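You operate a simulated robot arm through the tools that you are given. There is no shell and no other tool. Be economical: measure what you need, move in short steps, check, and stop when the job is done.

You are at the controls of a simulated two-armed robot. One attempt, no reset.

TASK
Switch the drill off, lift it out of its stand and stand it upright on the bench.
Fine: switch off first, slide the sled to OUT, then open the purple latch; the clamped board stays.

It is judged by the outcome, as a careful person would: the job done as asked, and still so three seconds after it is handed in. It fails if anything else is knocked over, pushed out of place, dropped, spilled or broken.

THE ROBOT
Two 6-joint arms with two-finger parallel grippers on one trunk, on a base that drives. Base frame: it is fixed to the floor where the robot stands at the start and does not move with it; the origin is under the middle of the robot, x ahead of it, y to its left, z up. Units: mm, degrees, N and s.
The left shoulder is at the start at [60, 187, 1332], the right one opposite. With the tool pointing down near the work surface each hand reaches from about 100 to 600 mm from the robot's upright axis, wherever it stands, measured 20 degrees to its own side. Places, roughly: board with the yellow band (16x6x3 cm) [700, -100, 900]; drill sled [700, -100, 900]; purple latch [700, -100, 1100]; switch of the drill [700, 0, 1300]; top of the bench with the vice [700, 0, 900]; yellow lever clamp [700, -100, 1000]. Payload 1.57 kg a hand.
Tool frame (each hand has its own): the origin (TCP) lies between the finger pads and is the grasp point; the fingertips stand 30 mm ahead of it; z points along the fingers, y is the line along which they close. The gripper opens to 110 mm. The fingers are 24 mm wide and 12 mm thick; the gripper's body (48 by 112 mm) begins 78 mm behind the TCP.
Orientation is told as [roll, pitch, yaw] about the base's x, y, z axes, in that order, counted from this pose: with the fingers straight down and closing along the base's y, the tool's x points along the base's -x, its y along +y and its z along -z.

THE INTERFACE
- The arms move only by the tool apply_moves. It takes "left_moves", "right_moves" or both (then of equal length, played together; a hand with none holds still); each is a list of rows, each a list of 6 numbers: the shift along the tool's x, y, z in units of 50 mm (1.0 is 50 mm), then the turn, a rotation vector about the tool's x, y, z in units of 4 degrees (1.0 is 4 degrees). In form: [[x, y, z, rx, ry, rz], ...]. A call has 1 to 12 rows; each row shifts and turns the commanded pose from where the row before left it, along the tool's axes as they then stand. "left_grip" and "right_grip" are, for a hand that has rows, the finger opening in mm, from 0 to 110, set as the call begins (left out, the last holds). A call with a number of a shift or a turn outside -1 to 1 is refused whole. Rows are played at 5 a second. More than 50 mm and 8.6 degrees between two rows, or a gripper value outside its range, and nothing of the call is played. Where a pose cannot be reached the arm comes as near as it can. A force on the tool above 40 N (or 10 N above the force at the start of the call, whichever is more), or a blocked arm, ends the call early, and 0.2 s more pass. The fingers move at their own pace (about 153 mm/s each) and stop on an object; they squeeze with about 41 N. The grip force told is the motor's: it shows also when the fingers shut on nothing. Time passes only in rows, and 0.2 s behind the last, so rows that do not move let the fingers close. It gives the time, the measured TCP pose, the force on the tool (base axes), the opening and the grip force at its end, in the units of the frame above (readings bear some noise), with the torque about the TCP (base axes, N m) and any sound that the robot's microphone picked up.
- Cameras (640 x 400 px; columns grow to the right, rows downward): "scene" is now at [28.4, -33.8, 1886.3]; the picture's right is [-0.30, -0.95, 0.00], its down [-0.60, 0.19, -0.78] and it looks along [0.74, -0.23, -0.63] (base axes); focal length 251 px, centre (320, 200). "left" rides on the left gripper at [70, -16, -141] in its tool frame; the picture's right is [0.23, 0.97, 0.00], its down [-0.86, 0.20, -0.48] and it looks along [-0.47, 0.11, 0.88] (tool axes); focal length 222 px, centre (320, 200). "right" rides on the right gripper at [70, 16, -141] in its tool frame; the picture's right is [-0.23, 0.97, 0.00], its down [-0.86, -0.20, -0.48] and it looks along [-0.47, -0.11, 0.88] (tool axes); focal length 222 px, centre (320, 200). There is no depth. A picture from a camera that has moved, and an enlarged one, comes with that camera's place and axes in the base frame and with its lens. The place of the scene camera against the robot may be out by one fixed shift of up to 12 mm in any direction.
- grab_frame(camera): a new picture of that camera. It takes no simulated time.
- lift_body(by): slides the trunk up (or, below 0, down) by that many mm; the arms and the scene camera ride with it, the base frame stays. It gives what a move gives, with no picture.
- roll_base(legs): drives the robot by 1 to 6 legs, each [ahead, left, turn to the left] in mm, mm and degrees, along the robot's own axes; the way and the turn of a leg run together, so that a leg with both is an arc; at most 1500 mm and 180 degrees a leg. The arms and the cameras ride along, it lands a little off, and it stops where it bumps. It gives what a move gives.
- aim_head(pan, tilt): turns the head with the scene camera to pan (to the left, within 86 degrees either way) and tilt (down, from -29 to 69), counted from straight ahead of the robot. It gives what a move gives.
- zoom(camera, box): a new picture of the part [left, top, right, bottom] of that camera's present view, enlarged. It takes no simulated time.
- hand_in(): hands the job in; it is judged then, once.

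Work in short steps. Places have to be worked out from the pictures, the camera data and where the tool is seen: move nearer, look again, correct. Check each grasp and each placing, and mend what went wrong. You have 120 turns and 88 pictures in all, those below and enlarged ones among them. Open the grippers and draw the arms clear of the work before you hand the job in, unless the task says otherwise; then end with one line.

The tools are called by a JSON object that holds its "method" and its "body". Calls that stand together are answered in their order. apply_moves: Moves the arms, as the interface text tells. Its arguments: {"type":"object","properties":{"left_moves":{"type":"array","items":{"type":"array","items":{"type":"number"}}},"left_grip":{"type":"number"},"right_moves":{"type":"array","items":{"type":"array","items":{"type":"number"}}},"right_grip":{"type":"number"}},"required":[]} The other tools are called the same way: lift_body (by) slides the trunk up or down; roll_base (legs) drives the base; aim_head (pan, tilt) turns the head that bears the scene camera; grab_frame (camera) takes a picture; zoom (camera, box) takes an enlarged picture of a part of a camera's view; hand_in () hands the job in.

At the start:

```text
time: 0.0
left_tcp_pos: [391.8, 106.6, 1486.3]
left_orientation: [0.0, 0.1, 0.0]
left_contact_force: [0.2, -0.5, 0.8]
left_torque: [0.0, 0.0, -0.03]
left_gripper_width: 109.9
left_finger_force: 0.0
right_tcp_pos: [316.7, -253.5, 1609.2]
right_orientation: [0.0, -0.1, 0.0]
right_contact_force: [0.4, 0.0, 0.4]
right_torque: [0.01, 0.0, -0.02]
right_gripper_width: 110.1
right_finger_force: 0.1
trunk travel left (down, up): [-961.0, 29.0]
robot x, y, heading: [-1.6, -5.2, -0.1]
head pan, tilt: [-17.6, 39.1]
```

scene: 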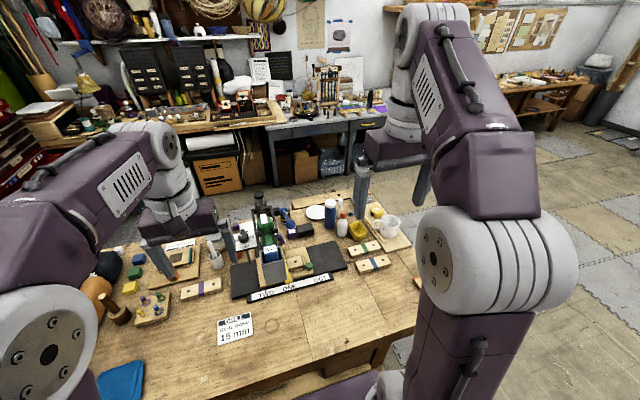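
right: 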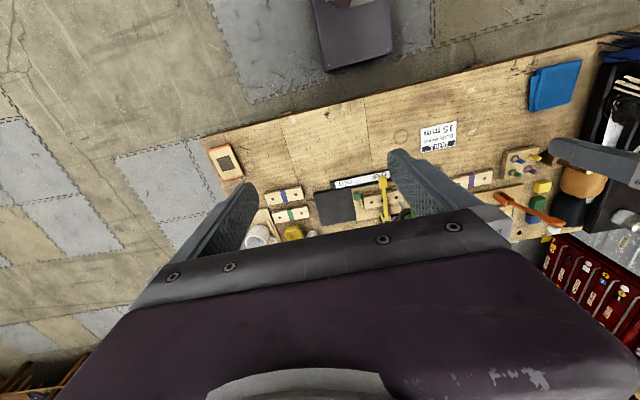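
left: 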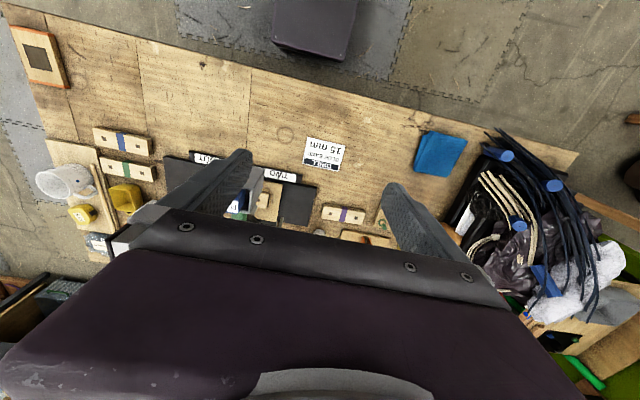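

The drill stand is in the centre of the scene. I zoom in to see it in detail.

{"method": "zoom", "body": {"camera": "scene", "box": [210, 170, 370, 310]}}

{"method": "zoom", "body": {"camera": "scene", "box": [80, 170, 430, 390]}}

```text
2.86 times, centred on (290, 240) of scene
camera zoom: at [28.4, -33.8, 1886.3], right [-0.3, -0.95, 0.0], down [-0.6, 0.19, -0.78], along [0.74, -0.23, -0.63], focal length 717 px, centre (406, 86)
```

zoom: 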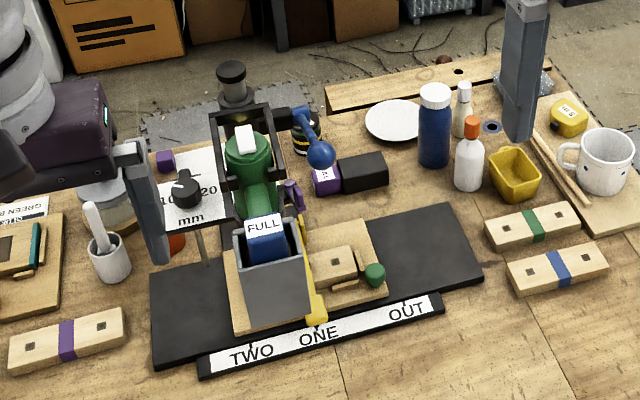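

```text
1.82 times, centred on (255, 280) of scene
camera zoom: at [28.4, -33.8, 1886.3], right [-0.3, -0.95, 0.0], down [-0.6, 0.19, -0.78], along [0.74, -0.23, -0.63], focal length 456 px, centre (438, 54)
```

zoom: 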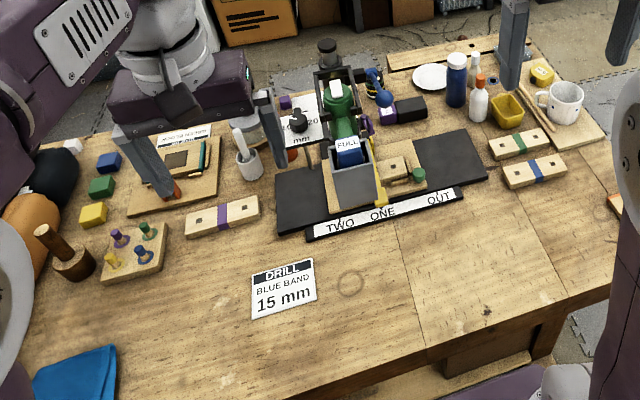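

The stand is at about x 700, y -30. I lower the trunk to get a more sideways view of it.

{"method": "lift_body", "body": {"by": -250}}

{"method": "aim_head", "body": {"pan": -3, "tilt": 38}}

{"method": "grab_frame", "body": {"camera": "scene"}}

```text
time: 2.6
left_tcp_pos: [391.8, 106.0, 1236.2]
left_orientation: [0.0, 0.1, 0.0]
left_contact_force: [-0.1, -0.8, 1.0]
left_torque: [-0.02, -0.01, 0.04]
left_gripper_width: 109.8
left_finger_force: 0.1
right_tcp_pos: [319.1, -253.3, 1359.2]
right_orientation: [0.0, 0.0, -0.1]
right_contact_force: [-0.7, -0.3, -0.1]
right_torque: [-0.01, 0.01, 0.03]
right_gripper_width: 109.9
right_finger_force: 0.1
trunk travel left (down, up): [-711.0, 279.0]
robot x, y, heading: [1.0, -0.4, 0.3]
head pan, tilt: [-17.6, 39.1]
```

```text
time: 3.4
left_tcp_pos: [391.1, 105.7, 1235.8]
left_orientation: [0.0, 0.0, 0.0]
left_contact_force: [-0.2, -0.1, 0.9]
left_torque: [-0.03, 0.0, 0.01]
left_gripper_width: 110.1
left_finger_force: 0.0
right_tcp_pos: [318.2, -253.2, 1358.5]
right_orientation: [0.0, 0.0, 0.0]
right_contact_force: [0.3, 0.8, 0.2]
right_torque: [0.01, -0.02, 0.0]
right_gripper_width: 109.9
right_finger_force: 0.1
trunk travel left (down, up): [-711.0, 279.0]
robot x, y, heading: [-1.6, 0.7, 0.0]
head pan, tilt: [-3.0, 38.0]
```

```text
82 pictures are left
camera scene: at [32.9, -12.5, 1637.9], right [-0.05, -1.0, 0.0], down [-0.61, 0.03, -0.79], along [0.79, -0.04, -0.62], focal length 251 px, centre (320, 200)
```

scene: 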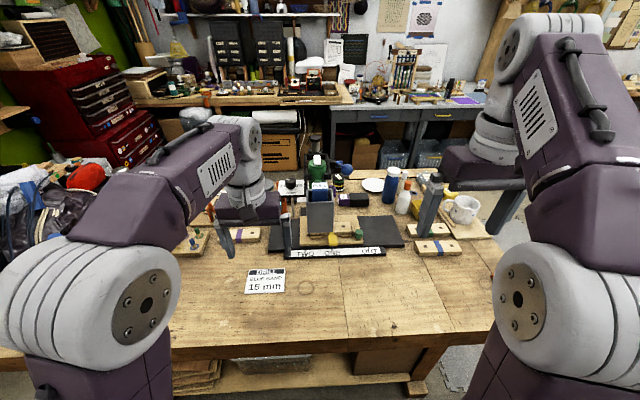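

{"method": "zoom", "body": {"camera": "scene", "box": [260, 140, 430, 260]}}

```text
3.33 times, centred on (345, 200) of scene
camera zoom: at [32.9, -12.5, 1637.9], right [-0.05, -1.0, 0.0], down [-0.61, 0.03, -0.79], along [0.79, -0.04, -0.62], focal length 836 px, centre (237, 200)
```

zoom: 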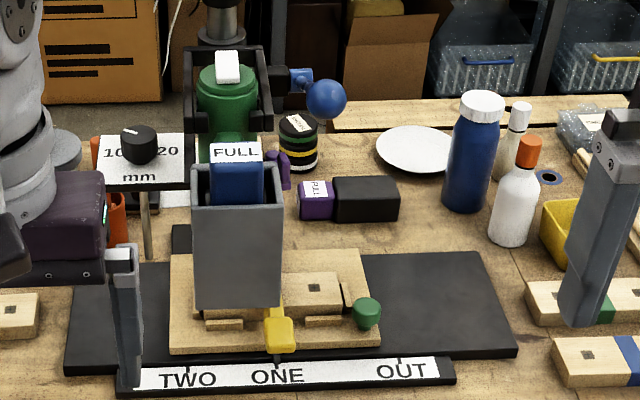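

The drill sits upright in a cradle on a column, with a white switch on top, a purple latch on its right, and the sled at ONE. I need a side view, so I drive to the right, where the floor is clear, and look from there.

{"method": "roll_base", "body": {"legs": [[-50, 0, 0], [0, -500, 0]]}}

{"method": "aim_head", "body": {"pan": 30, "tilt": 35}}

{"method": "grab_frame", "body": {"camera": "scene"}}

```text
time: 6.8
left_tcp_pos: [341.7, -390.7, 1237.1]
left_orientation: [0.1, 0.0, -0.1]
left_contact_force: [-1.2, 0.9, -0.4]
left_torque: [0.01, -0.01, 0.01]
left_gripper_width: 110.1
left_finger_force: 0.0
right_tcp_pos: [267.4, -750.0, 1359.0]
right_orientation: [0.0, -0.1, -0.1]
right_contact_force: [-0.3, 0.4, 1.2]
right_torque: [0.01, 0.02, 0.02]
right_gripper_width: 110.0
right_finger_force: 0.0
trunk travel left (down, up): [-711.0, 279.0]
robot x, y, heading: [-53.5, -494.1, 0.1]
head pan, tilt: [-3.0, 38.0]
```

```text
time: 7.8
left_tcp_pos: [339.7, -391.2, 1237.4]
left_orientation: [0.1, 0.0, -0.1]
left_contact_force: [-0.6, 0.1, 0.1]
left_torque: [-0.03, -0.01, -0.01]
left_gripper_width: 110.2
left_finger_force: 0.0
right_tcp_pos: [264.9, -750.4, 1358.3]
right_orientation: [0.0, -0.1, -0.1]
right_contact_force: [0.5, -0.2, -0.2]
right_torque: [0.0, 0.02, 0.0]
right_gripper_width: 110.2
right_finger_force: 0.0
trunk travel left (down, up): [-711.0, 279.0]
robot x, y, heading: [-48.4, -495.6, 0.2]
head pan, tilt: [30.0, 35.0]
```

```text
80 pictures are left
camera scene: at [-28.0, -460.0, 1642.5], right [0.5, -0.87, 0.0], down [-0.5, -0.29, -0.82], along [0.71, 0.41, -0.57], focal length 251 px, centre (320, 200)
```

scene: 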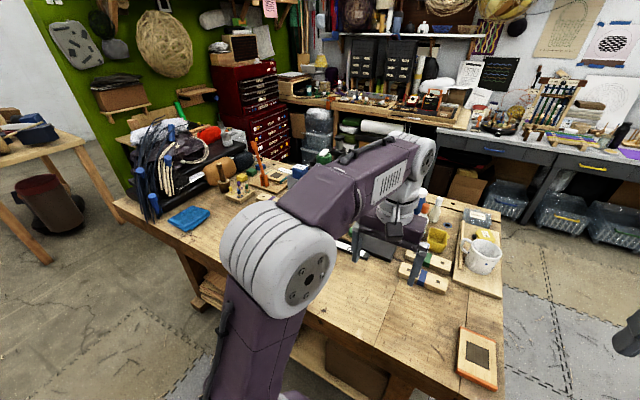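

The left arm hides the drill. I go further to the right and pan more.

{"method": "roll_base", "body": {"legs": [[0, -450, 0], [0, 0, 35]]}}

{"method": "aim_head", "body": {"pan": 18, "tilt": 30}}

{"method": "grab_frame", "body": {"camera": "scene"}}

```text
time: 12.2
left_tcp_pos: [206.5, -627.3, 1236.0]
left_orientation: [0.0, -0.1, 35.2]
left_contact_force: [1.2, -0.9, 0.1]
left_torque: [-0.03, 0.01, -0.01]
left_gripper_width: 110.4
left_finger_force: 0.1
right_tcp_pos: [353.5, -967.3, 1358.9]
right_orientation: [0.0, 0.0, 35.2]
right_contact_force: [0.1, 0.7, -0.3]
right_torque: [0.02, 0.01, -0.01]
right_gripper_width: 110.0
right_finger_force: 0.1
trunk travel left (down, up): [-711.0, 279.0]
robot x, y, heading: [-52.7, -939.1, 35.2]
head pan, tilt: [30.0, 35.0]
```

```text
time: 12.9
left_tcp_pos: [206.9, -628.1, 1236.7]
left_orientation: [-0.1, -0.1, 35.2]
left_contact_force: [-0.6, -0.1, -0.5]
left_torque: [-0.03, -0.01, 0.01]
left_gripper_width: 110.1
left_finger_force: 0.1
right_tcp_pos: [353.1, -965.7, 1358.8]
right_orientation: [0.0, 0.0, 35.3]
right_contact_force: [0.4, -0.1, 0.0]
right_torque: [0.0, 0.0, -0.01]
right_gripper_width: 109.9
right_finger_force: 0.1
trunk travel left (down, up): [-711.0, 279.0]
robot x, y, heading: [-50.8, -939.6, 35.2]
head pan, tilt: [18.0, 30.0]
```

```text
79 pictures are left
camera scene: at [-40.3, -911.4, 1650.2], right [0.8, -0.6, 0.0], down [-0.3, -0.4, -0.87], along [0.52, 0.69, -0.5], focal length 251 px, centre (320, 200)
```

scene: 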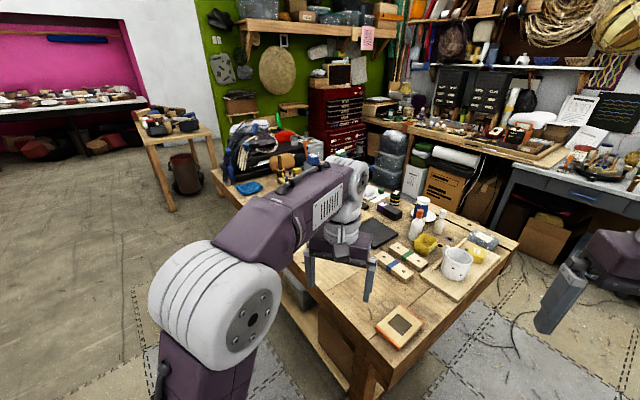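

The arm is still in line. I turn the body further left so that the arm swings out of the view.

{"method": "roll_base", "body": {"legs": [[0, 0, 50]]}}

{"method": "aim_head", "body": {"pan": -35, "tilt": 28}}

{"method": "grab_frame", "body": {"camera": "scene"}}

```text
time: 15.6
left_tcp_pos: [-137.0, -544.7, 1236.5]
left_orientation: [0.0, -0.1, 86.9]
left_contact_force: [-0.5, 0.2, 0.3]
left_torque: [-0.01, 0.0, -0.01]
left_gripper_width: 110.0
left_finger_force: 0.1
right_tcp_pos: [218.8, -638.3, 1358.5]
right_orientation: [0.1, 0.1, 86.9]
right_contact_force: [-1.7, 1.0, 0.1]
right_torque: [0.05, 0.02, -0.02]
right_gripper_width: 109.9
right_finger_force: 0.1
trunk travel left (down, up): [-711.0, 279.0]
robot x, y, heading: [-48.1, -942.0, 87.1]
head pan, tilt: [18.0, 30.0]
```

```text
time: 16.9
left_tcp_pos: [-136.5, -544.9, 1236.7]
left_orientation: [-0.1, -0.1, 86.9]
left_contact_force: [0.7, 0.3, 0.1]
left_torque: [-0.02, 0.01, -0.02]
left_gripper_width: 110.0
left_finger_force: 0.0
right_tcp_pos: [217.5, -638.1, 1359.0]
right_orientation: [0.0, 0.0, 86.9]
right_contact_force: [0.3, 0.0, 0.9]
right_torque: [0.0, 0.01, -0.01]
right_gripper_width: 110.0
right_finger_force: 0.1
trunk travel left (down, up): [-711.0, 279.0]
robot x, y, heading: [-52.2, -938.0, 87.1]
head pan, tilt: [-35.0, 28.0]
```

```text
78 pictures are left
camera scene: at [7.6, -937.4, 1653.4], right [0.79, -0.62, 0.0], down [-0.29, -0.37, -0.88], along [0.54, 0.7, -0.47], focal length 251 px, centre (320, 200)
```

scene: 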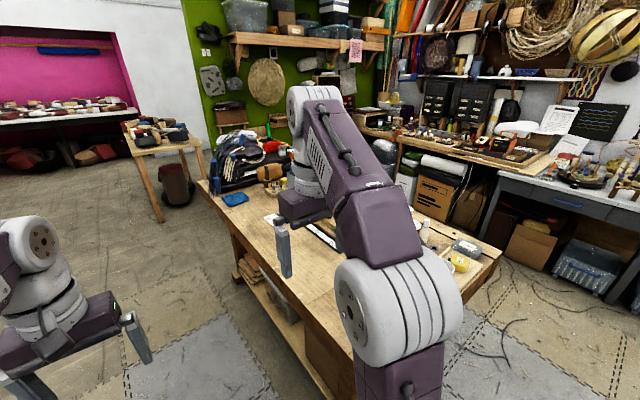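

Now the right arm is in the way. I turn half way back.

{"method": "roll_base", "body": {"legs": [[0, 0, -26]]}}

{"method": "aim_head", "body": {"pan": -9, "tilt": 28}}

{"method": "grab_frame", "body": {"camera": "scene"}}

```text
time: 18.6
left_tcp_pos: [45.2, -546.9, 1237.3]
left_orientation: [0.0, 0.0, 60.9]
left_contact_force: [0.2, 0.0, -0.2]
left_torque: [0.01, 0.0, 0.0]
left_gripper_width: 110.1
left_finger_force: 0.1
right_tcp_pos: [323.8, -789.2, 1358.9]
right_orientation: [0.0, 0.1, 60.9]
right_contact_force: [0.3, -0.2, -0.9]
right_torque: [0.0, 0.01, -0.02]
right_gripper_width: 110.0
right_finger_force: 0.0
trunk travel left (down, up): [-711.0, 279.0]
robot x, y, heading: [-50.1, -939.7, 60.9]
head pan, tilt: [-35.0, 28.0]
```

```text
time: 19.5
left_tcp_pos: [46.9, -547.8, 1236.9]
left_orientation: [0.0, 0.0, 60.9]
left_contact_force: [-0.4, 0.0, 0.1]
left_torque: [0.02, 0.0, 0.0]
left_gripper_width: 110.1
left_finger_force: 0.0
right_tcp_pos: [323.1, -787.9, 1359.3]
right_orientation: [-0.1, 0.0, 61.0]
right_contact_force: [0.2, 0.0, 0.4]
right_torque: [-0.03, 0.0, 0.01]
right_gripper_width: 110.1
right_finger_force: 0.0
trunk travel left (down, up): [-711.0, 279.0]
robot x, y, heading: [-53.7, -940.5, 60.7]
head pan, tilt: [-9.0, 28.0]
```

```text
77 pictures are left
camera scene: at [-18.2, -930.1, 1653.4], right [0.79, -0.62, 0.0], down [-0.29, -0.37, -0.88], along [0.55, 0.69, -0.47], focal length 251 px, centre (320, 200)
```

scene: 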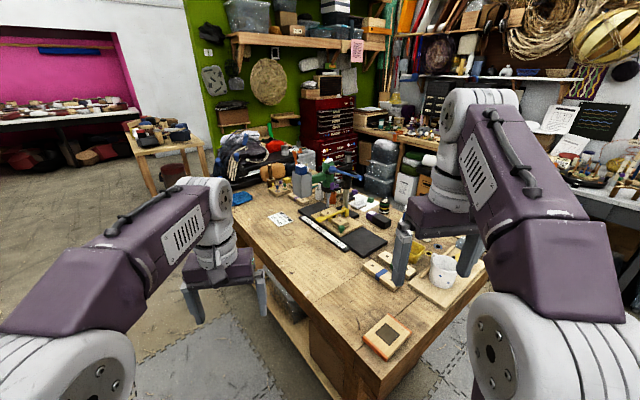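

{"method": "zoom", "body": {"camera": "scene", "box": [280, 150, 400, 260]}}

{"method": "zoom", "body": {"camera": "scene", "box": [305, 155, 365, 225]}}

```text
3.64 times, centred on (340, 205) of scene
camera zoom: at [-18.2, -930.1, 1653.4], right [0.79, -0.62, 0.0], down [-0.29, -0.37, -0.88], along [0.55, 0.69, -0.47], focal length 912 px, centre (247, 182)
```

zoom: 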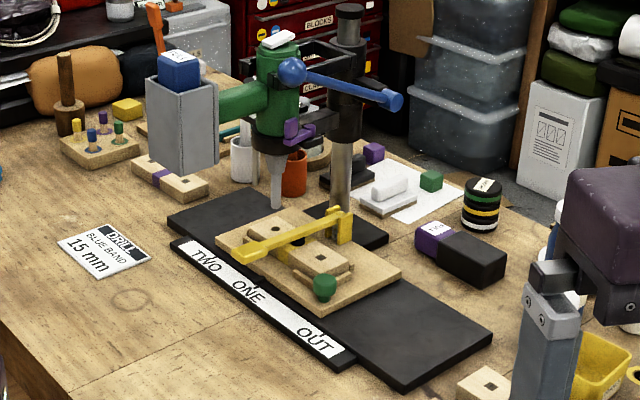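

```text
5.71 times, centred on (335, 190) of scene
camera zoom: at [-18.2, -930.1, 1653.4], right [0.79, -0.62, 0.0], down [-0.29, -0.37, -0.88], along [0.55, 0.69, -0.47], focal length 1433 px, centre (234, 257)
```

zoom: 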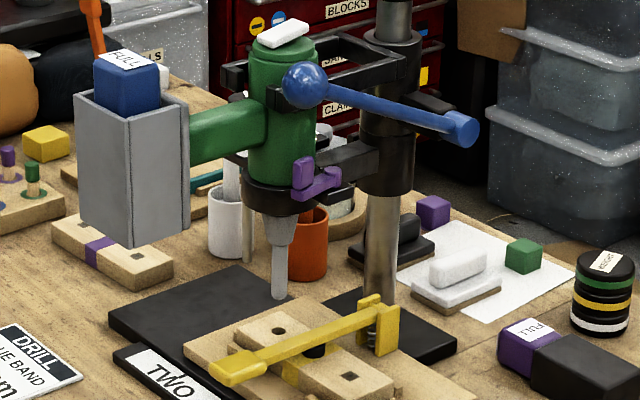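

A very clear view: the drill is chuck-down in a carriage, with its handle and battery box towards the robot, a white rocker switch on top, and the purple latch on the near side of the collar. I enlarge the switch and latch.

{"method": "zoom", "body": {"camera": "scene", "box": [324, 155, 346, 175]}}

{"method": "zoom", "body": {"camera": "scene", "box": [326, 172, 356, 200]}}

```text
16.00 times, centred on (335, 165) of scene
camera zoom: at [-18.2, -930.1, 1653.4], right [0.79, -0.62, 0.0], down [-0.29, -0.37, -0.88], along [0.55, 0.69, -0.47], focal length 4014 px, centre (80, 760)
```

zoom: 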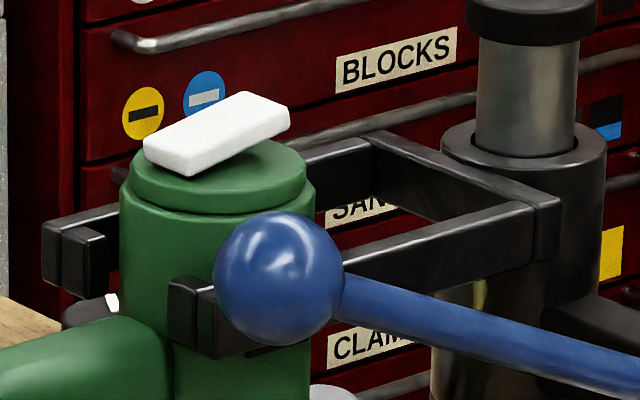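

```text
14.29 times, centred on (341, 186) of scene
camera zoom: at [-18.2, -930.1, 1653.4], right [0.79, -0.62, 0.0], down [-0.29, -0.37, -0.88], along [0.55, 0.69, -0.47], focal length 3584 px, centre (20, 400)
```

zoom: 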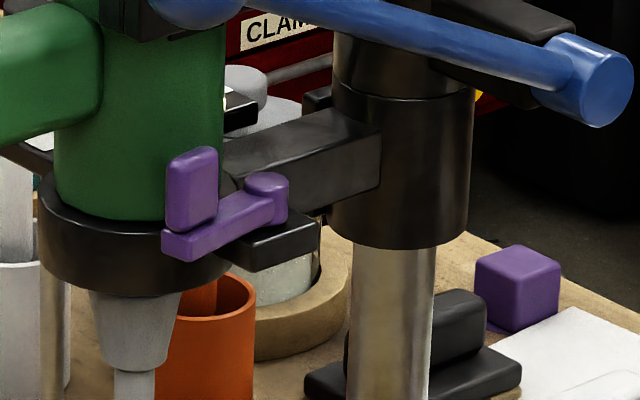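

Triangulating the two views gives:

| Item | Position |
|---|---|
| Drill axis | (744, -40) |
| Switch top | z ≈ 1245 |
| Handle | x 615–713, z ≈ 1175 |
| Box | x 555–615, z 1110–1225 |
| Bit tip | z ≈ 987 |
| Bench top | about z 885 |

I drive back to the front of the bench.

{"method": "roll_base", "body": {"legs": [[0, 0, -61], [0, 1040, 0]]}}

{"method": "aim_head", "body": {"pan": 0, "tilt": 69}}

{"method": "grab_frame", "body": {"camera": "scene"}}

```text
time: 27.6
left_tcp_pos: [352.0, 205.9, 1236.2]
left_orientation: [0.0, 0.1, -0.3]
left_contact_force: [-0.4, 0.2, 0.4]
left_torque: [0.0, 0.0, 0.01]
left_gripper_width: 110.5
left_finger_force: 0.1
right_tcp_pos: [276.2, -154.8, 1358.7]
right_orientation: [0.0, -0.1, -0.3]
right_contact_force: [-0.4, -0.7, -0.3]
right_torque: [0.03, 0.02, -0.03]
right_gripper_width: 110.1
right_finger_force: 0.1
trunk travel left (down, up): [-711.0, 279.0]
robot x, y, heading: [-43.2, 102.9, -0.3]
head pan, tilt: [-9.0, 28.0]
```

```text
time: 28.6
left_tcp_pos: [353.5, 205.0, 1235.9]
left_orientation: [0.0, 0.1, -0.3]
left_contact_force: [0.1, 0.1, -0.2]
left_torque: [0.01, 0.01, 0.0]
left_gripper_width: 110.1
left_finger_force: 0.1
right_tcp_pos: [277.5, -153.2, 1358.2]
right_orientation: [0.1, 0.1, -0.3]
right_contact_force: [-0.9, -0.5, -0.2]
right_torque: [-0.01, -0.02, -0.01]
right_gripper_width: 110.2
right_finger_force: 0.1
trunk travel left (down, up): [-711.0, 279.0]
robot x, y, heading: [-41.2, 103.7, -0.4]
head pan, tilt: [0.0, 68.8]
```

```text
72 pictures are left
camera scene: at [-37.2, 93.4, 1598.8], right [0.0, -1.0, 0.0], down [-0.93, 0.0, -0.36], along [0.36, 0.0, -0.93], focal length 251 px, centre (320, 200)
```

scene: 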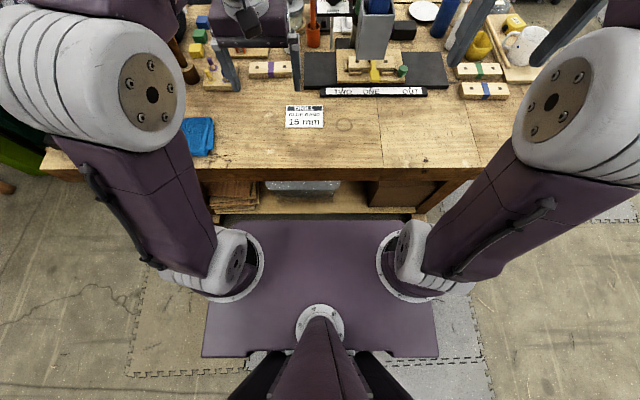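

The platform front is about 175 mm ahead of the axis, and the bench edge is at about x 310. I drive 100 mm forward and take a front view with the head for precise localising.

{"method": "roll_base", "body": {"legs": [[100, 0, 0.4]]}}

{"method": "aim_head", "body": {"pan": -10, "tilt": 35}}

{"method": "zoom", "body": {"camera": "scene", "box": [240, 110, 440, 270]}}

```text
time: 29.8
left_tcp_pos: [450.3, 207.0, 1236.7]
left_orientation: [0.1, -0.1, 0.1]
left_contact_force: [-0.7, 0.4, 0.1]
left_torque: [-0.02, -0.01, 0.03]
left_gripper_width: 110.2
left_finger_force: 0.0
right_tcp_pos: [375.3, -152.0, 1359.3]
right_orientation: [0.0, -0.1, 0.1]
right_contact_force: [0.0, -0.3, -0.3]
right_torque: [0.0, -0.03, -0.01]
right_gripper_width: 109.9
right_finger_force: 0.0
trunk travel left (down, up): [-711.0, 279.0]
robot x, y, heading: [56.7, 103.6, 0.1]
head pan, tilt: [0.0, 68.8]
```

```text
time: 30.8
left_tcp_pos: [451.0, 207.5, 1236.9]
left_orientation: [0.0, -0.1, 0.2]
left_contact_force: [-0.3, -1.0, 0.2]
left_torque: [-0.03, -0.04, 0.01]
left_gripper_width: 110.1
left_finger_force: 0.1
right_tcp_pos: [376.0, -151.2, 1358.7]
right_orientation: [0.0, -0.1, 0.1]
right_contact_force: [0.4, 0.2, 0.1]
right_torque: [0.0, 0.0, 0.01]
right_gripper_width: 110.0
right_finger_force: 0.1
trunk travel left (down, up): [-711.0, 279.0]
robot x, y, heading: [61.4, 101.7, 0.1]
head pan, tilt: [-10.0, 35.0]
```

```text
2.50 times, centred on (340, 190) of scene
camera zoom: at [92.3, 78.3, 1642.4], right [-0.17, -0.99, 0.0], down [-0.57, 0.1, -0.82], along [0.81, -0.14, -0.57], focal length 627 px, centre (270, 225)
```

zoom: 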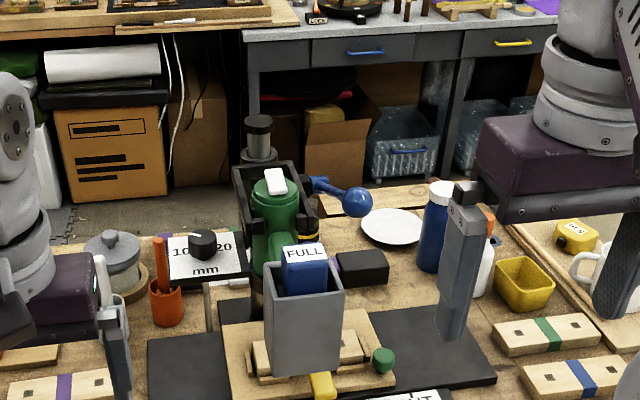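

The geometry agrees across views. I close the right gripper, pitch it forward by 44° and move it sideways to the drill's axis, still well back.

{"method": "apply_moves", "body": {"right_moves": [[0, 0.2, 0, 0, -1, 0], [0, 0.2, 0, 0, -1, 0], [0, 0.2, 0, 0, -1, 0], [0, 0.2, 0, 0, -1, 0], [0, 0.2, 0, 0, -1, 0], [0, 0.2, 0, 0, -1, 0], [0, 0.2, 0, 0, -1, 0], [0, 0.2, 0, 0, -1, 0], [0, 0.2, 0, 0, -1, 0], [0, 0.2, 0, 0, -1, 0], [0, 0.2, 0, 0, -1, 0]], "right_grip": 0}}

```text
time: 33.2
left_tcp_pos: [450.6, 208.3, 1235.9]
left_orientation: [-0.1, 0.0, 0.1]
left_contact_force: [-0.1, -0.7, 1.2]
left_torque: [-0.01, 0.04, -0.01]
left_gripper_width: 110.0
left_finger_force: 0.0
right_tcp_pos: [452.7, -30.3, 1400.0]
right_orientation: [0.0, -43.8, 0.1]
right_contact_force: [1.3, 0.3, -0.1]
right_torque: [-0.02, -0.01, 0.01]
right_gripper_width: 0.0
right_finger_force: 21.2
right hand out of reach, approached as far as the arm can: row 6, 7, 8, 9, 10, 11
trunk travel left (down, up): [-711.0, 279.0]
robot x, y, heading: [58.0, 102.1, 0.1]
head pan, tilt: [-10.0, 35.0]
```

The hand was too close in and got pushed outward. I move it forward 150 mm and recheck.

{"method": "apply_moves", "body": {"right_moves": [[-0.72, 0, 0.69, 0, 0, 0], [-0.72, 0, 0.69, 0, 0, 0], [-0.72, 0, 0.69, 0, 0, 0]]}}

{"method": "grab_frame", "body": {"camera": "scene"}}

```text
time: 34.0
left_tcp_pos: [453.4, 207.1, 1236.1]
left_orientation: [0.0, 0.2, 0.0]
left_contact_force: [0.6, 0.2, 0.0]
left_torque: [0.0, 0.06, -0.04]
left_gripper_width: 110.1
left_finger_force: 0.1
right_tcp_pos: [606.0, -30.7, 1398.1]
right_orientation: [-0.1, -43.9, 0.0]
right_contact_force: [1.1, -1.1, -0.1]
right_torque: [0.01, 0.02, 0.0]
right_gripper_width: 0.0
right_finger_force: 21.3
trunk travel left (down, up): [-711.0, 279.0]
robot x, y, heading: [61.4, 98.0, 0.2]
head pan, tilt: [-10.0, 35.0]
```

```text
70 pictures are left
camera scene: at [96.2, 78.1, 1642.4], right [-0.17, -0.98, 0.0], down [-0.57, 0.1, -0.82], along [0.81, -0.14, -0.58], focal length 251 px, centre (320, 200)
```

scene: 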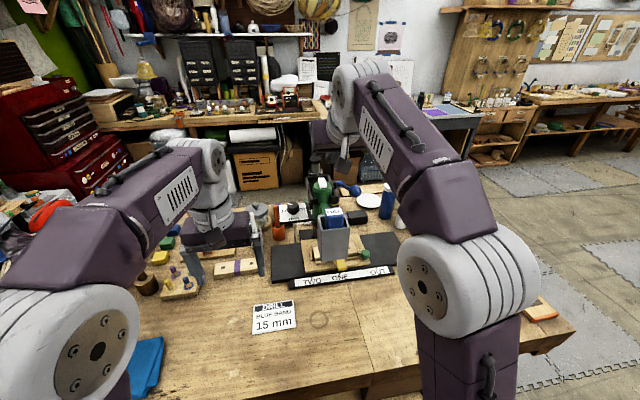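

Next I check with the right hand camera where the switch is relative to the fingertips.

{"method": "grab_frame", "body": {"camera": "right"}}

{"method": "zoom", "body": {"camera": "scene", "box": [270, 110, 410, 230]}}

```text
69 pictures are left
camera right: at [457.3, -15.1, 1452.3], right [0.16, 0.97, 0.16], down [0.28, -0.2, 0.94], along [0.94, -0.11, -0.31], focal length 222 px, centre (320, 200)
```

right: 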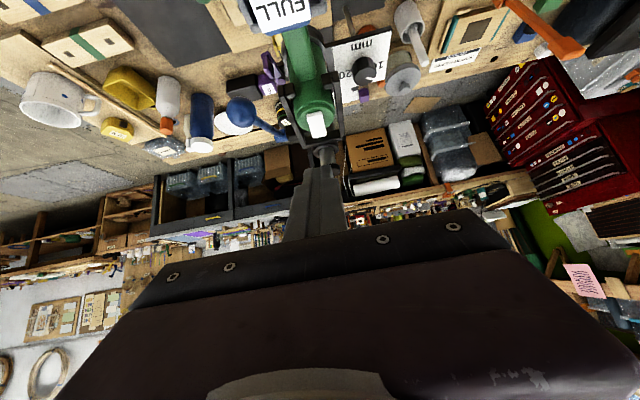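

```text
3.33 times, centred on (340, 170) of scene
camera zoom: at [96.2, 78.1, 1642.4], right [-0.17, -0.98, 0.0], down [-0.57, 0.1, -0.82], along [0.81, -0.14, -0.58], focal length 836 px, centre (253, 300)
```

zoom: 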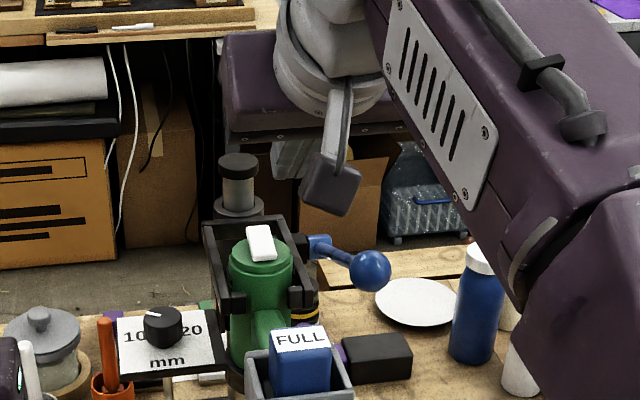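

The hand camera puts the switch at about (743, -36, 1240), agreeing with the scene camera to within several mm. I advance along the tool axis to hover about 20 mm above the raised (far) end of the rocker.

{"method": "apply_moves", "body": {"right_moves": [[-0.08, -0.025, 0.84, 0, 0, 0], [-0.08, -0.025, 0.84, 0, 0, 0], [-0.08, -0.025, 0.84, 0, 0, 0], [-0.08, -0.025, 0.8, 0, 0, 0]]}}

{"method": "grab_frame", "body": {"camera": "right"}}

{"method": "zoom", "body": {"camera": "scene", "box": [290, 150, 370, 220]}}

```text
time: 35.0
left_tcp_pos: [453.6, 207.9, 1236.8]
left_orientation: [0.0, 0.2, 0.1]
left_contact_force: [0.9, 0.6, -0.7]
left_torque: [0.02, 0.06, -0.02]
left_gripper_width: 110.0
left_finger_force: 0.0
right_tcp_pos: [734.5, -35.7, 1289.2]
right_orientation: [0.0, -44.0, 0.0]
right_contact_force: [-1.1, 0.2, 0.7]
right_torque: [-0.01, -0.02, 0.01]
right_gripper_width: 0.0
right_finger_force: 21.0
trunk travel left (down, up): [-711.0, 279.0]
robot x, y, heading: [60.1, 101.7, 0.2]
head pan, tilt: [-10.0, 35.0]
```

```text
67 pictures are left
camera right: at [586.1, -19.1, 1343.4], right [0.16, 0.97, 0.16], down [0.28, -0.2, 0.94], along [0.94, -0.11, -0.31], focal length 222 px, centre (320, 200)
```

right: 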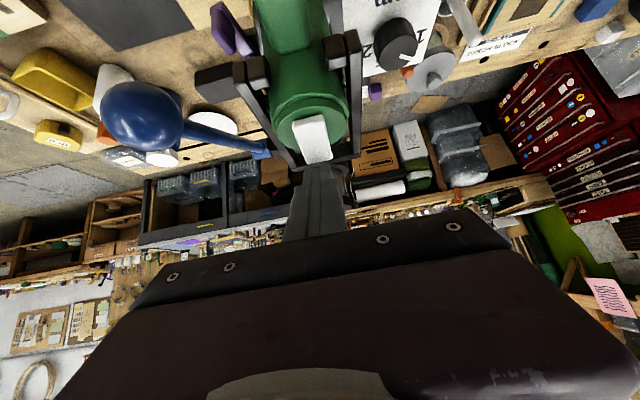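

```text
5.71 times, centred on (330, 185) of scene
camera zoom: at [96.5, 78.0, 1642.4], right [-0.17, -0.98, 0.0], down [-0.57, 0.1, -0.82], along [0.81, -0.14, -0.58], focal length 1433 px, centre (263, 286)
```

zoom: 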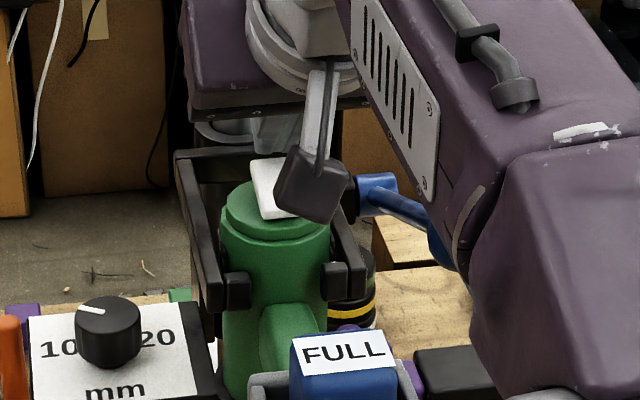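

The rocker spans x ≈ 722–766, y ≈ -35, raised at the far end. I shift forward 13 mm and press down in small steps.

{"method": "apply_moves", "body": {"right_moves": [[-0.187, 0.03, 0.18, 0, 0, 0], [0.056, 0, 0.058, 0, 0, 0], [0.056, 0, 0.058, 0, 0, 0], [0.056, 0, 0.058, 0, 0, 0], [0.056, 0, 0.058, 0, 0, 0]]}}

{"method": "zoom", "body": {"camera": "right", "box": [230, 60, 430, 220]}}

```text
time: 36.2
left_tcp_pos: [452.5, 207.8, 1236.1]
left_orientation: [0.0, 0.1, 0.2]
left_contact_force: [-0.2, -0.9, 0.1]
left_torque: [-0.03, -0.01, 0.01]
left_gripper_width: 109.8
left_finger_force: 0.0
right_tcp_pos: [745.0, -34.9, 1276.2]
right_orientation: [-0.1, -44.2, 0.1]
right_contact_force: [9.1, -0.2, 5.6]
right_torque: [0.01, -0.24, 0.04]
right_gripper_width: 0.0
right_finger_force: 21.3
trunk travel left (down, up): [-711.0, 279.0]
robot x, y, heading: [60.5, 102.7, 0.2]
head pan, tilt: [-10.0, 35.0]
```

```text
2.50 times, centred on (330, 140) of right
camera zoom: at [595.8, -17.8, 1328.5], right [0.16, 0.97, 0.16], down [0.28, -0.2, 0.94], along [0.95, -0.11, -0.3], focal length 555 px, centre (295, 350)
```

zoom: 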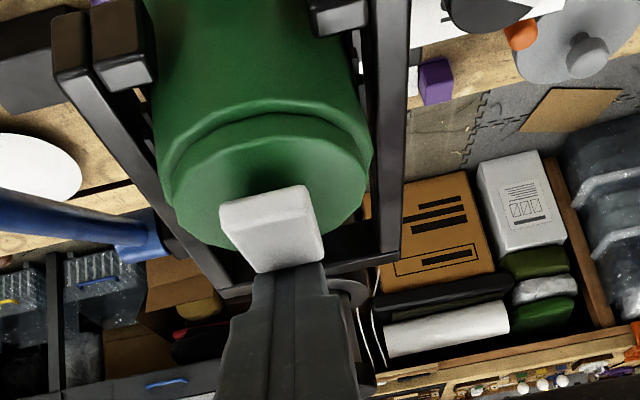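

Contact with the raised end has begun (about 10 N). I keep pressing straight down.

{"method": "apply_moves", "body": {"right_moves": [[0.056, 0, 0.058, 0, 0, 0], [0.056, 0, 0.058, 0, 0, 0], [0.056, 0, 0.058, 0, 0, 0]]}}

{"method": "zoom", "body": {"camera": "right", "box": [230, 60, 430, 220]}}

```text
time: 37.0
left_tcp_pos: [453.6, 208.7, 1235.5]
left_orientation: [0.1, 0.2, 0.1]
left_contact_force: [0.6, 0.3, 0.1]
left_torque: [0.02, 0.01, -0.01]
left_gripper_width: 109.8
left_finger_force: 0.0
right_tcp_pos: [744.2, -34.3, 1261.3]
right_orientation: [0.0, -44.1, 0.1]
right_contact_force: [12.7, 0.3, 6.9]
right_torque: [0.03, -0.36, -0.01]
right_gripper_width: 0.2
right_finger_force: 21.5
trunk travel left (down, up): [-711.0, 279.0]
robot x, y, heading: [63.0, 101.2, 0.1]
head pan, tilt: [-10.0, 35.0]
```

```text
2.50 times, centred on (330, 140) of right
camera zoom: at [596.0, -17.8, 1315.4], right [0.16, 0.97, 0.16], down [0.28, -0.2, 0.94], along [0.95, -0.11, -0.31], focal length 555 px, centre (295, 350)
```

zoom: 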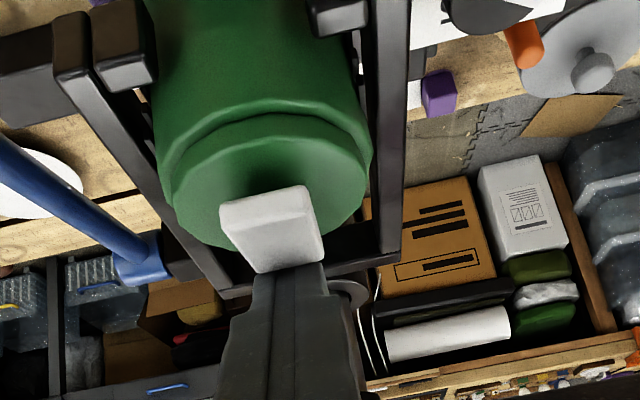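

The whole carriage sinks with the press, and the reaction (+x, +z) shows that the finger's underside is hooked behind the rocker's far edge, which counteracts toggling. I back off upward and look.

{"method": "apply_moves", "body": {"right_moves": [[-0.14, 0, -0.144, 0, 0, 0], [-0.14, 0, -0.144, 0, 0, 0], [-0.14, 0, -0.144, 0, 0, 0], [0, 0, 0, 0, 0, 0]]}}

{"method": "grab_frame", "body": {"camera": "right"}}

{"method": "zoom", "body": {"camera": "scene", "box": [280, 150, 380, 240]}}

```text
time: 38.0
left_tcp_pos: [451.5, 207.7, 1234.7]
left_orientation: [-0.1, 0.0, 0.2]
left_contact_force: [0.6, 0.0, 0.7]
left_torque: [0.03, -0.04, 0.0]
left_gripper_width: 109.8
left_finger_force: 0.1
right_tcp_pos: [741.0, -34.4, 1293.8]
right_orientation: [0.1, -44.0, 0.1]
right_contact_force: [0.5, -0.7, 0.0]
right_torque: [0.03, 0.02, 0.01]
right_gripper_width: 0.1
right_finger_force: 21.6
trunk travel left (down, up): [-711.0, 279.0]
robot x, y, heading: [57.3, 101.0, 0.1]
head pan, tilt: [-10.0, 35.0]
```

```text
63 pictures are left
camera right: at [594.0, -17.6, 1347.0], right [0.16, 0.97, 0.16], down [0.28, -0.2, 0.94], along [0.94, -0.11, -0.31], focal length 222 px, centre (320, 200)
```

right: 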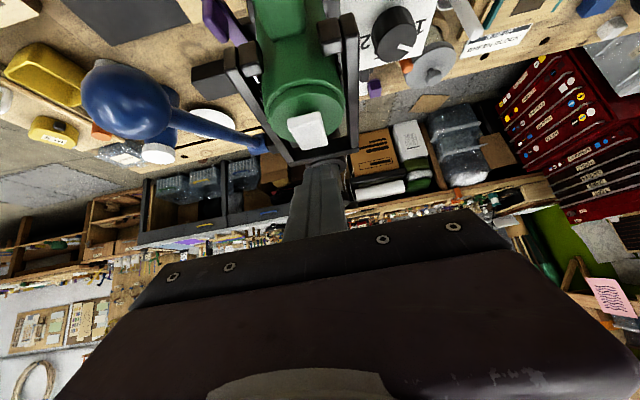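

```text
4.44 times, centred on (330, 195) of scene
camera zoom: at [93.7, 78.2, 1642.4], right [-0.17, -0.98, 0.0], down [-0.57, 0.1, -0.82], along [0.81, -0.14, -0.57], focal length 1115 px, centre (276, 222)
```

zoom: 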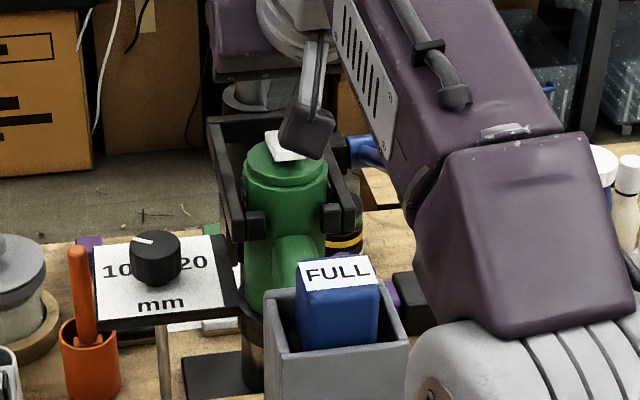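

The carriage is spring-returned (switch back at z≈1238). The rocker's far end is nearer x≈756, so I come down about 10 mm further back so the fingertip lands on the top face.

{"method": "apply_moves", "body": {"right_moves": [[0.28, 0, 0.146, 0, 0, 0], [0.056, 0, 0.058, 0, 0, 0], [0.056, 0, 0.058, 0, 0, 0], [0.056, 0, 0.058, 0, 0, 0]]}}

{"method": "zoom", "body": {"camera": "right", "box": [230, 60, 430, 220]}}

```text
time: 39.0
left_tcp_pos: [452.5, 208.8, 1236.1]
left_orientation: [0.0, 0.0, 0.1]
left_contact_force: [1.2, 1.3, -0.7]
left_torque: [-0.01, 0.01, 0.0]
left_gripper_width: 109.8
left_finger_force: 0.1
right_tcp_pos: [738.6, -33.7, 1264.7]
right_orientation: [-0.1, -44.0, 0.1]
right_contact_force: [8.0, -0.6, 7.1]
right_torque: [-0.01, -0.32, -0.02]
right_gripper_width: 0.0
right_finger_force: 20.8
trunk travel left (down, up): [-711.0, 279.0]
robot x, y, heading: [62.2, 102.9, 0.3]
head pan, tilt: [-10.0, 35.0]
```

```text
2.50 times, centred on (330, 140) of right
camera zoom: at [590.2, -17.2, 1318.5], right [0.16, 0.97, 0.16], down [0.28, -0.2, 0.94], along [0.95, -0.11, -0.31], focal length 555 px, centre (295, 350)
```

zoom: 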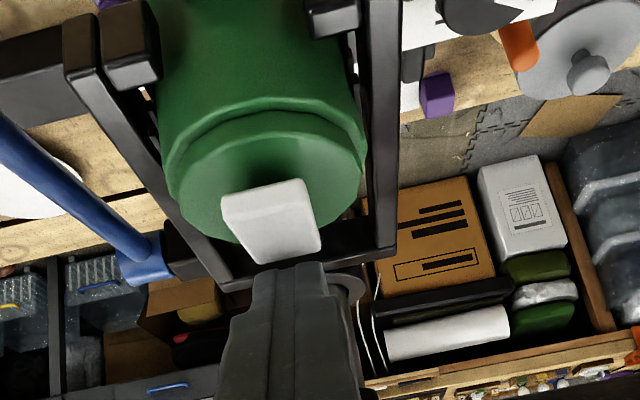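

The contact is still on the finger's underside: the far edge is really near x≈748. A steeper hand will press with the fingertip's end face, so I back off up 45 mm and bring the pitch to about -16°.

{"method": "apply_moves", "body": {"right_moves": [[-0.31, 0, -0.32, 0, 0, 0], [-0.31, 0, -0.32, 0, 0, 0], [0, 0, 0, 0, 1, 0], [0, 0, 0, 0, 1, 0], [0, 0, 0, 0, 1, 0], [0, 0, 0, 0, 1, 0], [0, 0, 0, 0, 1, 0], [0, 0, 0, 0, 1, 0], [0, 0, 0, 0, 1, 0]]}}

{"method": "grab_frame", "body": {"camera": "right"}}

```text
time: 41.0
left_tcp_pos: [452.5, 208.2, 1236.9]
left_orientation: [-0.1, 0.0, 0.0]
left_contact_force: [-0.3, 0.3, -0.2]
left_torque: [0.01, -0.01, 0.02]
left_gripper_width: 110.1
left_finger_force: 0.0
right_tcp_pos: [633.4, -40.3, 1246.9]
right_orientation: [0.1, -15.9, 0.3]
right_contact_force: [-0.7, -0.8, -0.2]
right_torque: [-0.01, 0.0, 0.03]
right_gripper_width: 0.1
right_finger_force: 20.8
right hand out of reach, approached as far as the arm can: row 3, 4, 5, 6, 7, 8, 9
trunk travel left (down, up): [-711.0, 279.0]
robot x, y, heading: [57.4, 104.0, -0.1]
head pan, tilt: [-10.0, 35.0]
```

```text
60 pictures are left
camera right: at [527.8, -24.9, 1364.4], right [0.22, 0.97, 0.06], down [0.69, -0.2, 0.7], along [0.69, -0.11, -0.72], focal length 222 px, centre (320, 200)
```

right: 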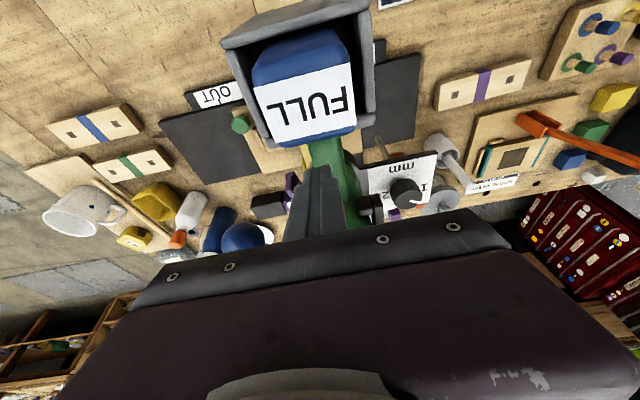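

With the shoulders this low the arm can't reach with a steep hand. Nothing was touched, so I raise the trunk straight up 220 mm to bring the shoulders to a better height.

{"method": "lift_body", "body": {"by": 220}}

```text
time: 43.3
left_tcp_pos: [451.6, 207.6, 1456.3]
left_orientation: [0.0, 0.0, 0.0]
left_contact_force: [0.5, -0.1, -0.3]
left_torque: [0.01, 0.02, 0.0]
left_gripper_width: 109.9
left_finger_force: 0.0
right_tcp_pos: [633.1, -41.6, 1467.4]
right_orientation: [0.0, -16.1, 0.0]
right_contact_force: [0.0, -0.2, -0.5]
right_torque: [0.01, 0.0, -0.01]
right_gripper_width: 0.0
right_finger_force: 21.5
trunk travel left (down, up): [-931.0, 59.0]
robot x, y, heading: [54.5, 100.2, 0.1]
head pan, tilt: [-10.0, 35.0]
```

Now I move to hover above the far end of the rocker with the steep hand.

{"method": "apply_moves", "body": {"right_moves": [[-0.31, 0.03, 0.9, 0, 0, 0], [-0.31, 0.03, 0.9, 0, 0, 0], [-0.31, 0.03, 0.9, 0, 0, 0], [-0.31, 0.03, 0.9, 0, 0, 0]]}}

{"method": "grab_frame", "body": {"camera": "right"}}

```text
time: 44.3
left_tcp_pos: [452.2, 208.2, 1456.3]
left_orientation: [0.0, 0.0, 0.2]
left_contact_force: [0.4, -0.6, 0.3]
left_torque: [0.0, 0.03, -0.02]
left_gripper_width: 110.0
left_finger_force: 0.1
right_tcp_pos: [710.1, -39.4, 1301.0]
right_orientation: [-0.1, -16.1, 0.0]
right_contact_force: [-0.5, -1.0, -0.2]
right_torque: [0.0, 0.0, 0.03]
right_gripper_width: 0.3
right_finger_force: 21.2
right hand out of reach, approached as far as the arm can: row 2, 3, 4
trunk travel left (down, up): [-931.0, 59.0]
robot x, y, heading: [59.0, 100.9, 0.2]
head pan, tilt: [-10.0, 35.0]
```

```text
59 pictures are left
camera right: at [604.2, -21.8, 1417.9], right [0.22, 0.97, 0.06], down [0.69, -0.2, 0.7], along [0.69, -0.11, -0.71], focal length 222 px, centre (320, 200)
```

right: 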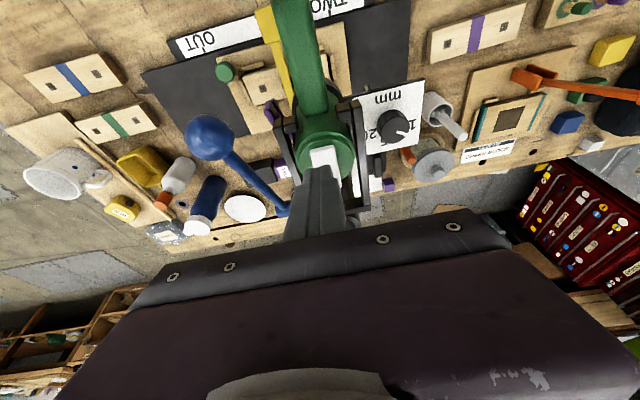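

The arm falls short by about 37 mm in x. I drive 40 mm forward; the tips are at z≈1269, clear above the switch.

{"method": "roll_base", "body": {"legs": [[40, 0, 0]]}}

{"method": "zoom", "body": {"camera": "right", "box": [240, 80, 400, 240]}}

```text
time: 45.2
left_tcp_pos: [479.8, 207.5, 1460.2]
left_orientation: [0.1, -0.5, 0.0]
left_contact_force: [-0.8, 1.2, 0.3]
left_torque: [-0.01, -0.09, -0.01]
left_gripper_width: 110.0
left_finger_force: 0.1
right_tcp_pos: [738.8, -37.2, 1306.1]
right_orientation: [-0.1, -16.5, 0.1]
right_contact_force: [-1.3, -0.5, 1.1]
right_torque: [-0.02, -0.09, 0.02]
right_gripper_width: 0.0
right_finger_force: 21.3
trunk travel left (down, up): [-931.0, 59.0]
robot x, y, heading: [97.4, 104.1, 0.3]
head pan, tilt: [-10.0, 35.0]
```

```text
2.50 times, centred on (320, 160) of right
camera zoom: at [632.3, -21.7, 1423.1], right [0.22, 0.97, 0.06], down [0.68, -0.2, 0.7], along [0.7, -0.11, -0.71], focal length 555 px, centre (320, 300)
```

zoom: 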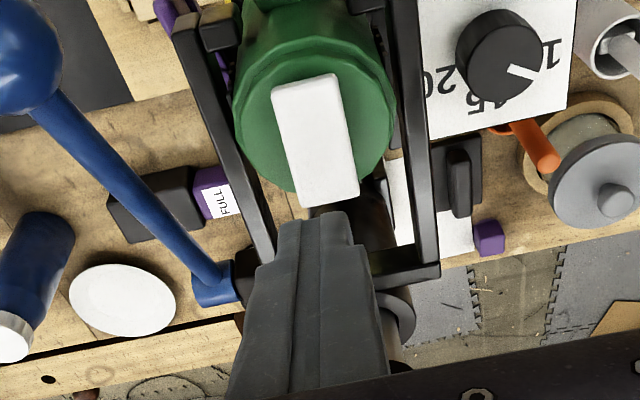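

The hands shifted only 28 mm and pitched 0.5°, maybe a transient rocking. I check with a no-op move.

{"method": "apply_moves", "body": {"right_moves": [[0, 0, 0, 0, 0, 0]]}}

```text
time: 45.6
left_tcp_pos: [497.6, 207.8, 1454.4]
left_orientation: [0.0, 0.4, 0.1]
left_contact_force: [1.1, 0.3, -0.2]
left_torque: [0.03, 0.04, 0.03]
left_gripper_width: 110.0
left_finger_force: 0.0
right_tcp_pos: [755.0, -38.9, 1299.5]
right_orientation: [0.0, -15.9, 0.1]
right_contact_force: [0.0, 0.1, -0.4]
right_torque: [0.05, 0.04, -0.02]
right_gripper_width: 0.0
right_finger_force: 21.1
trunk travel left (down, up): [-931.0, 59.0]
robot x, y, heading: [98.5, 103.6, -0.0]
head pan, tilt: [-10.0, 35.0]
```

Just a transient; now TCP ≈ (752, -39, 1300). I correct by -8 mm x and +5 mm y and come down onto the rocker's far end.

{"method": "apply_moves", "body": {"right_moves": [[0.22, 0.1, 0.186, 0, 0, 0], [0.022, 0, 0.077, 0, 0, 0], [0.022, 0, 0.077, 0, 0, 0], [0.022, 0, 0.077, 0, 0, 0], [0, 0, 0, 0, 0, 0]]}}

{"method": "zoom", "body": {"camera": "right", "box": [240, 80, 400, 240]}}

```text
time: 46.8
left_tcp_pos: [490.8, 209.5, 1457.5]
left_orientation: [0.0, 0.0, 0.1]
left_contact_force: [-0.6, 0.1, 0.0]
left_torque: [0.01, 0.0, -0.01]
left_gripper_width: 110.0
left_finger_force: 0.0
right_tcp_pos: [742.1, -32.3, 1276.9]
right_orientation: [0.0, -16.1, 0.0]
right_contact_force: [3.0, 0.5, 6.5]
right_torque: [0.04, -0.09, 0.01]
right_gripper_width: 0.1
right_finger_force: 20.8
trunk travel left (down, up): [-931.0, 59.0]
robot x, y, heading: [100.1, 101.1, -0.0]
head pan, tilt: [-10.0, 35.0]
```

```text
2.50 times, centred on (320, 160) of right
camera zoom: at [635.7, -16.0, 1394.0], right [0.22, 0.97, 0.06], down [0.69, -0.2, 0.7], along [0.69, -0.11, -0.71], focal length 555 px, centre (320, 300)
```

zoom: 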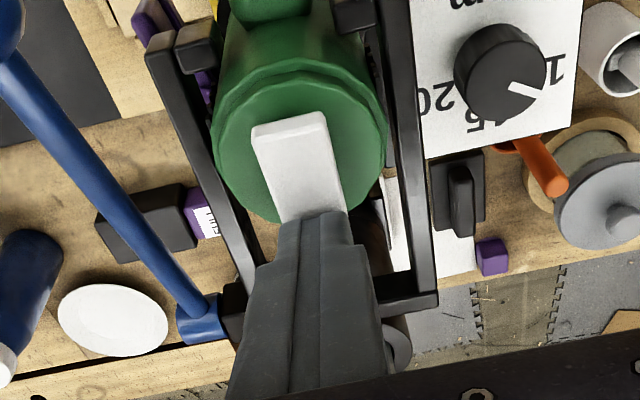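

The fingertip is now on top of the far end (7 N, nearly vertical). I press a bit further.

{"method": "apply_moves", "body": {"right_moves": [[0.022, 0, 0.077, 0, 0, 0], [0.022, 0, 0.077, 0, 0, 0], [0.022, 0, 0.077, 0, 0, 0], [0, 0, 0, 0, 0, 0]]}}

{"method": "zoom", "body": {"camera": "right", "box": [240, 80, 400, 240]}}

```text
time: 47.8
left_tcp_pos: [490.6, 208.9, 1456.5]
left_orientation: [-0.1, 0.0, 0.1]
left_contact_force: [-0.3, -0.9, -0.1]
left_torque: [0.03, 0.0, -0.01]
left_gripper_width: 110.0
left_finger_force: 0.0
right_tcp_pos: [741.1, -31.7, 1266.7]
right_orientation: [-0.1, -16.2, 0.1]
right_contact_force: [5.3, 0.5, 8.8]
right_torque: [0.0, -0.1, -0.01]
right_gripper_width: 0.0
right_finger_force: 21.3
trunk travel left (down, up): [-931.0, 59.0]
robot x, y, heading: [99.6, 102.6, 0.0]
head pan, tilt: [-10.0, 35.0]
```

```text
2.50 times, centred on (320, 160) of right
camera zoom: at [635.6, -16.0, 1382.4], right [0.22, 0.97, 0.06], down [0.69, -0.2, 0.7], along [0.69, -0.11, -0.71], focal length 555 px, centre (320, 300)
```

zoom: 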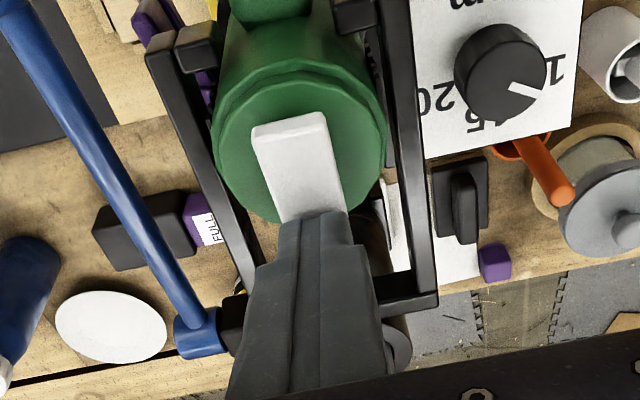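

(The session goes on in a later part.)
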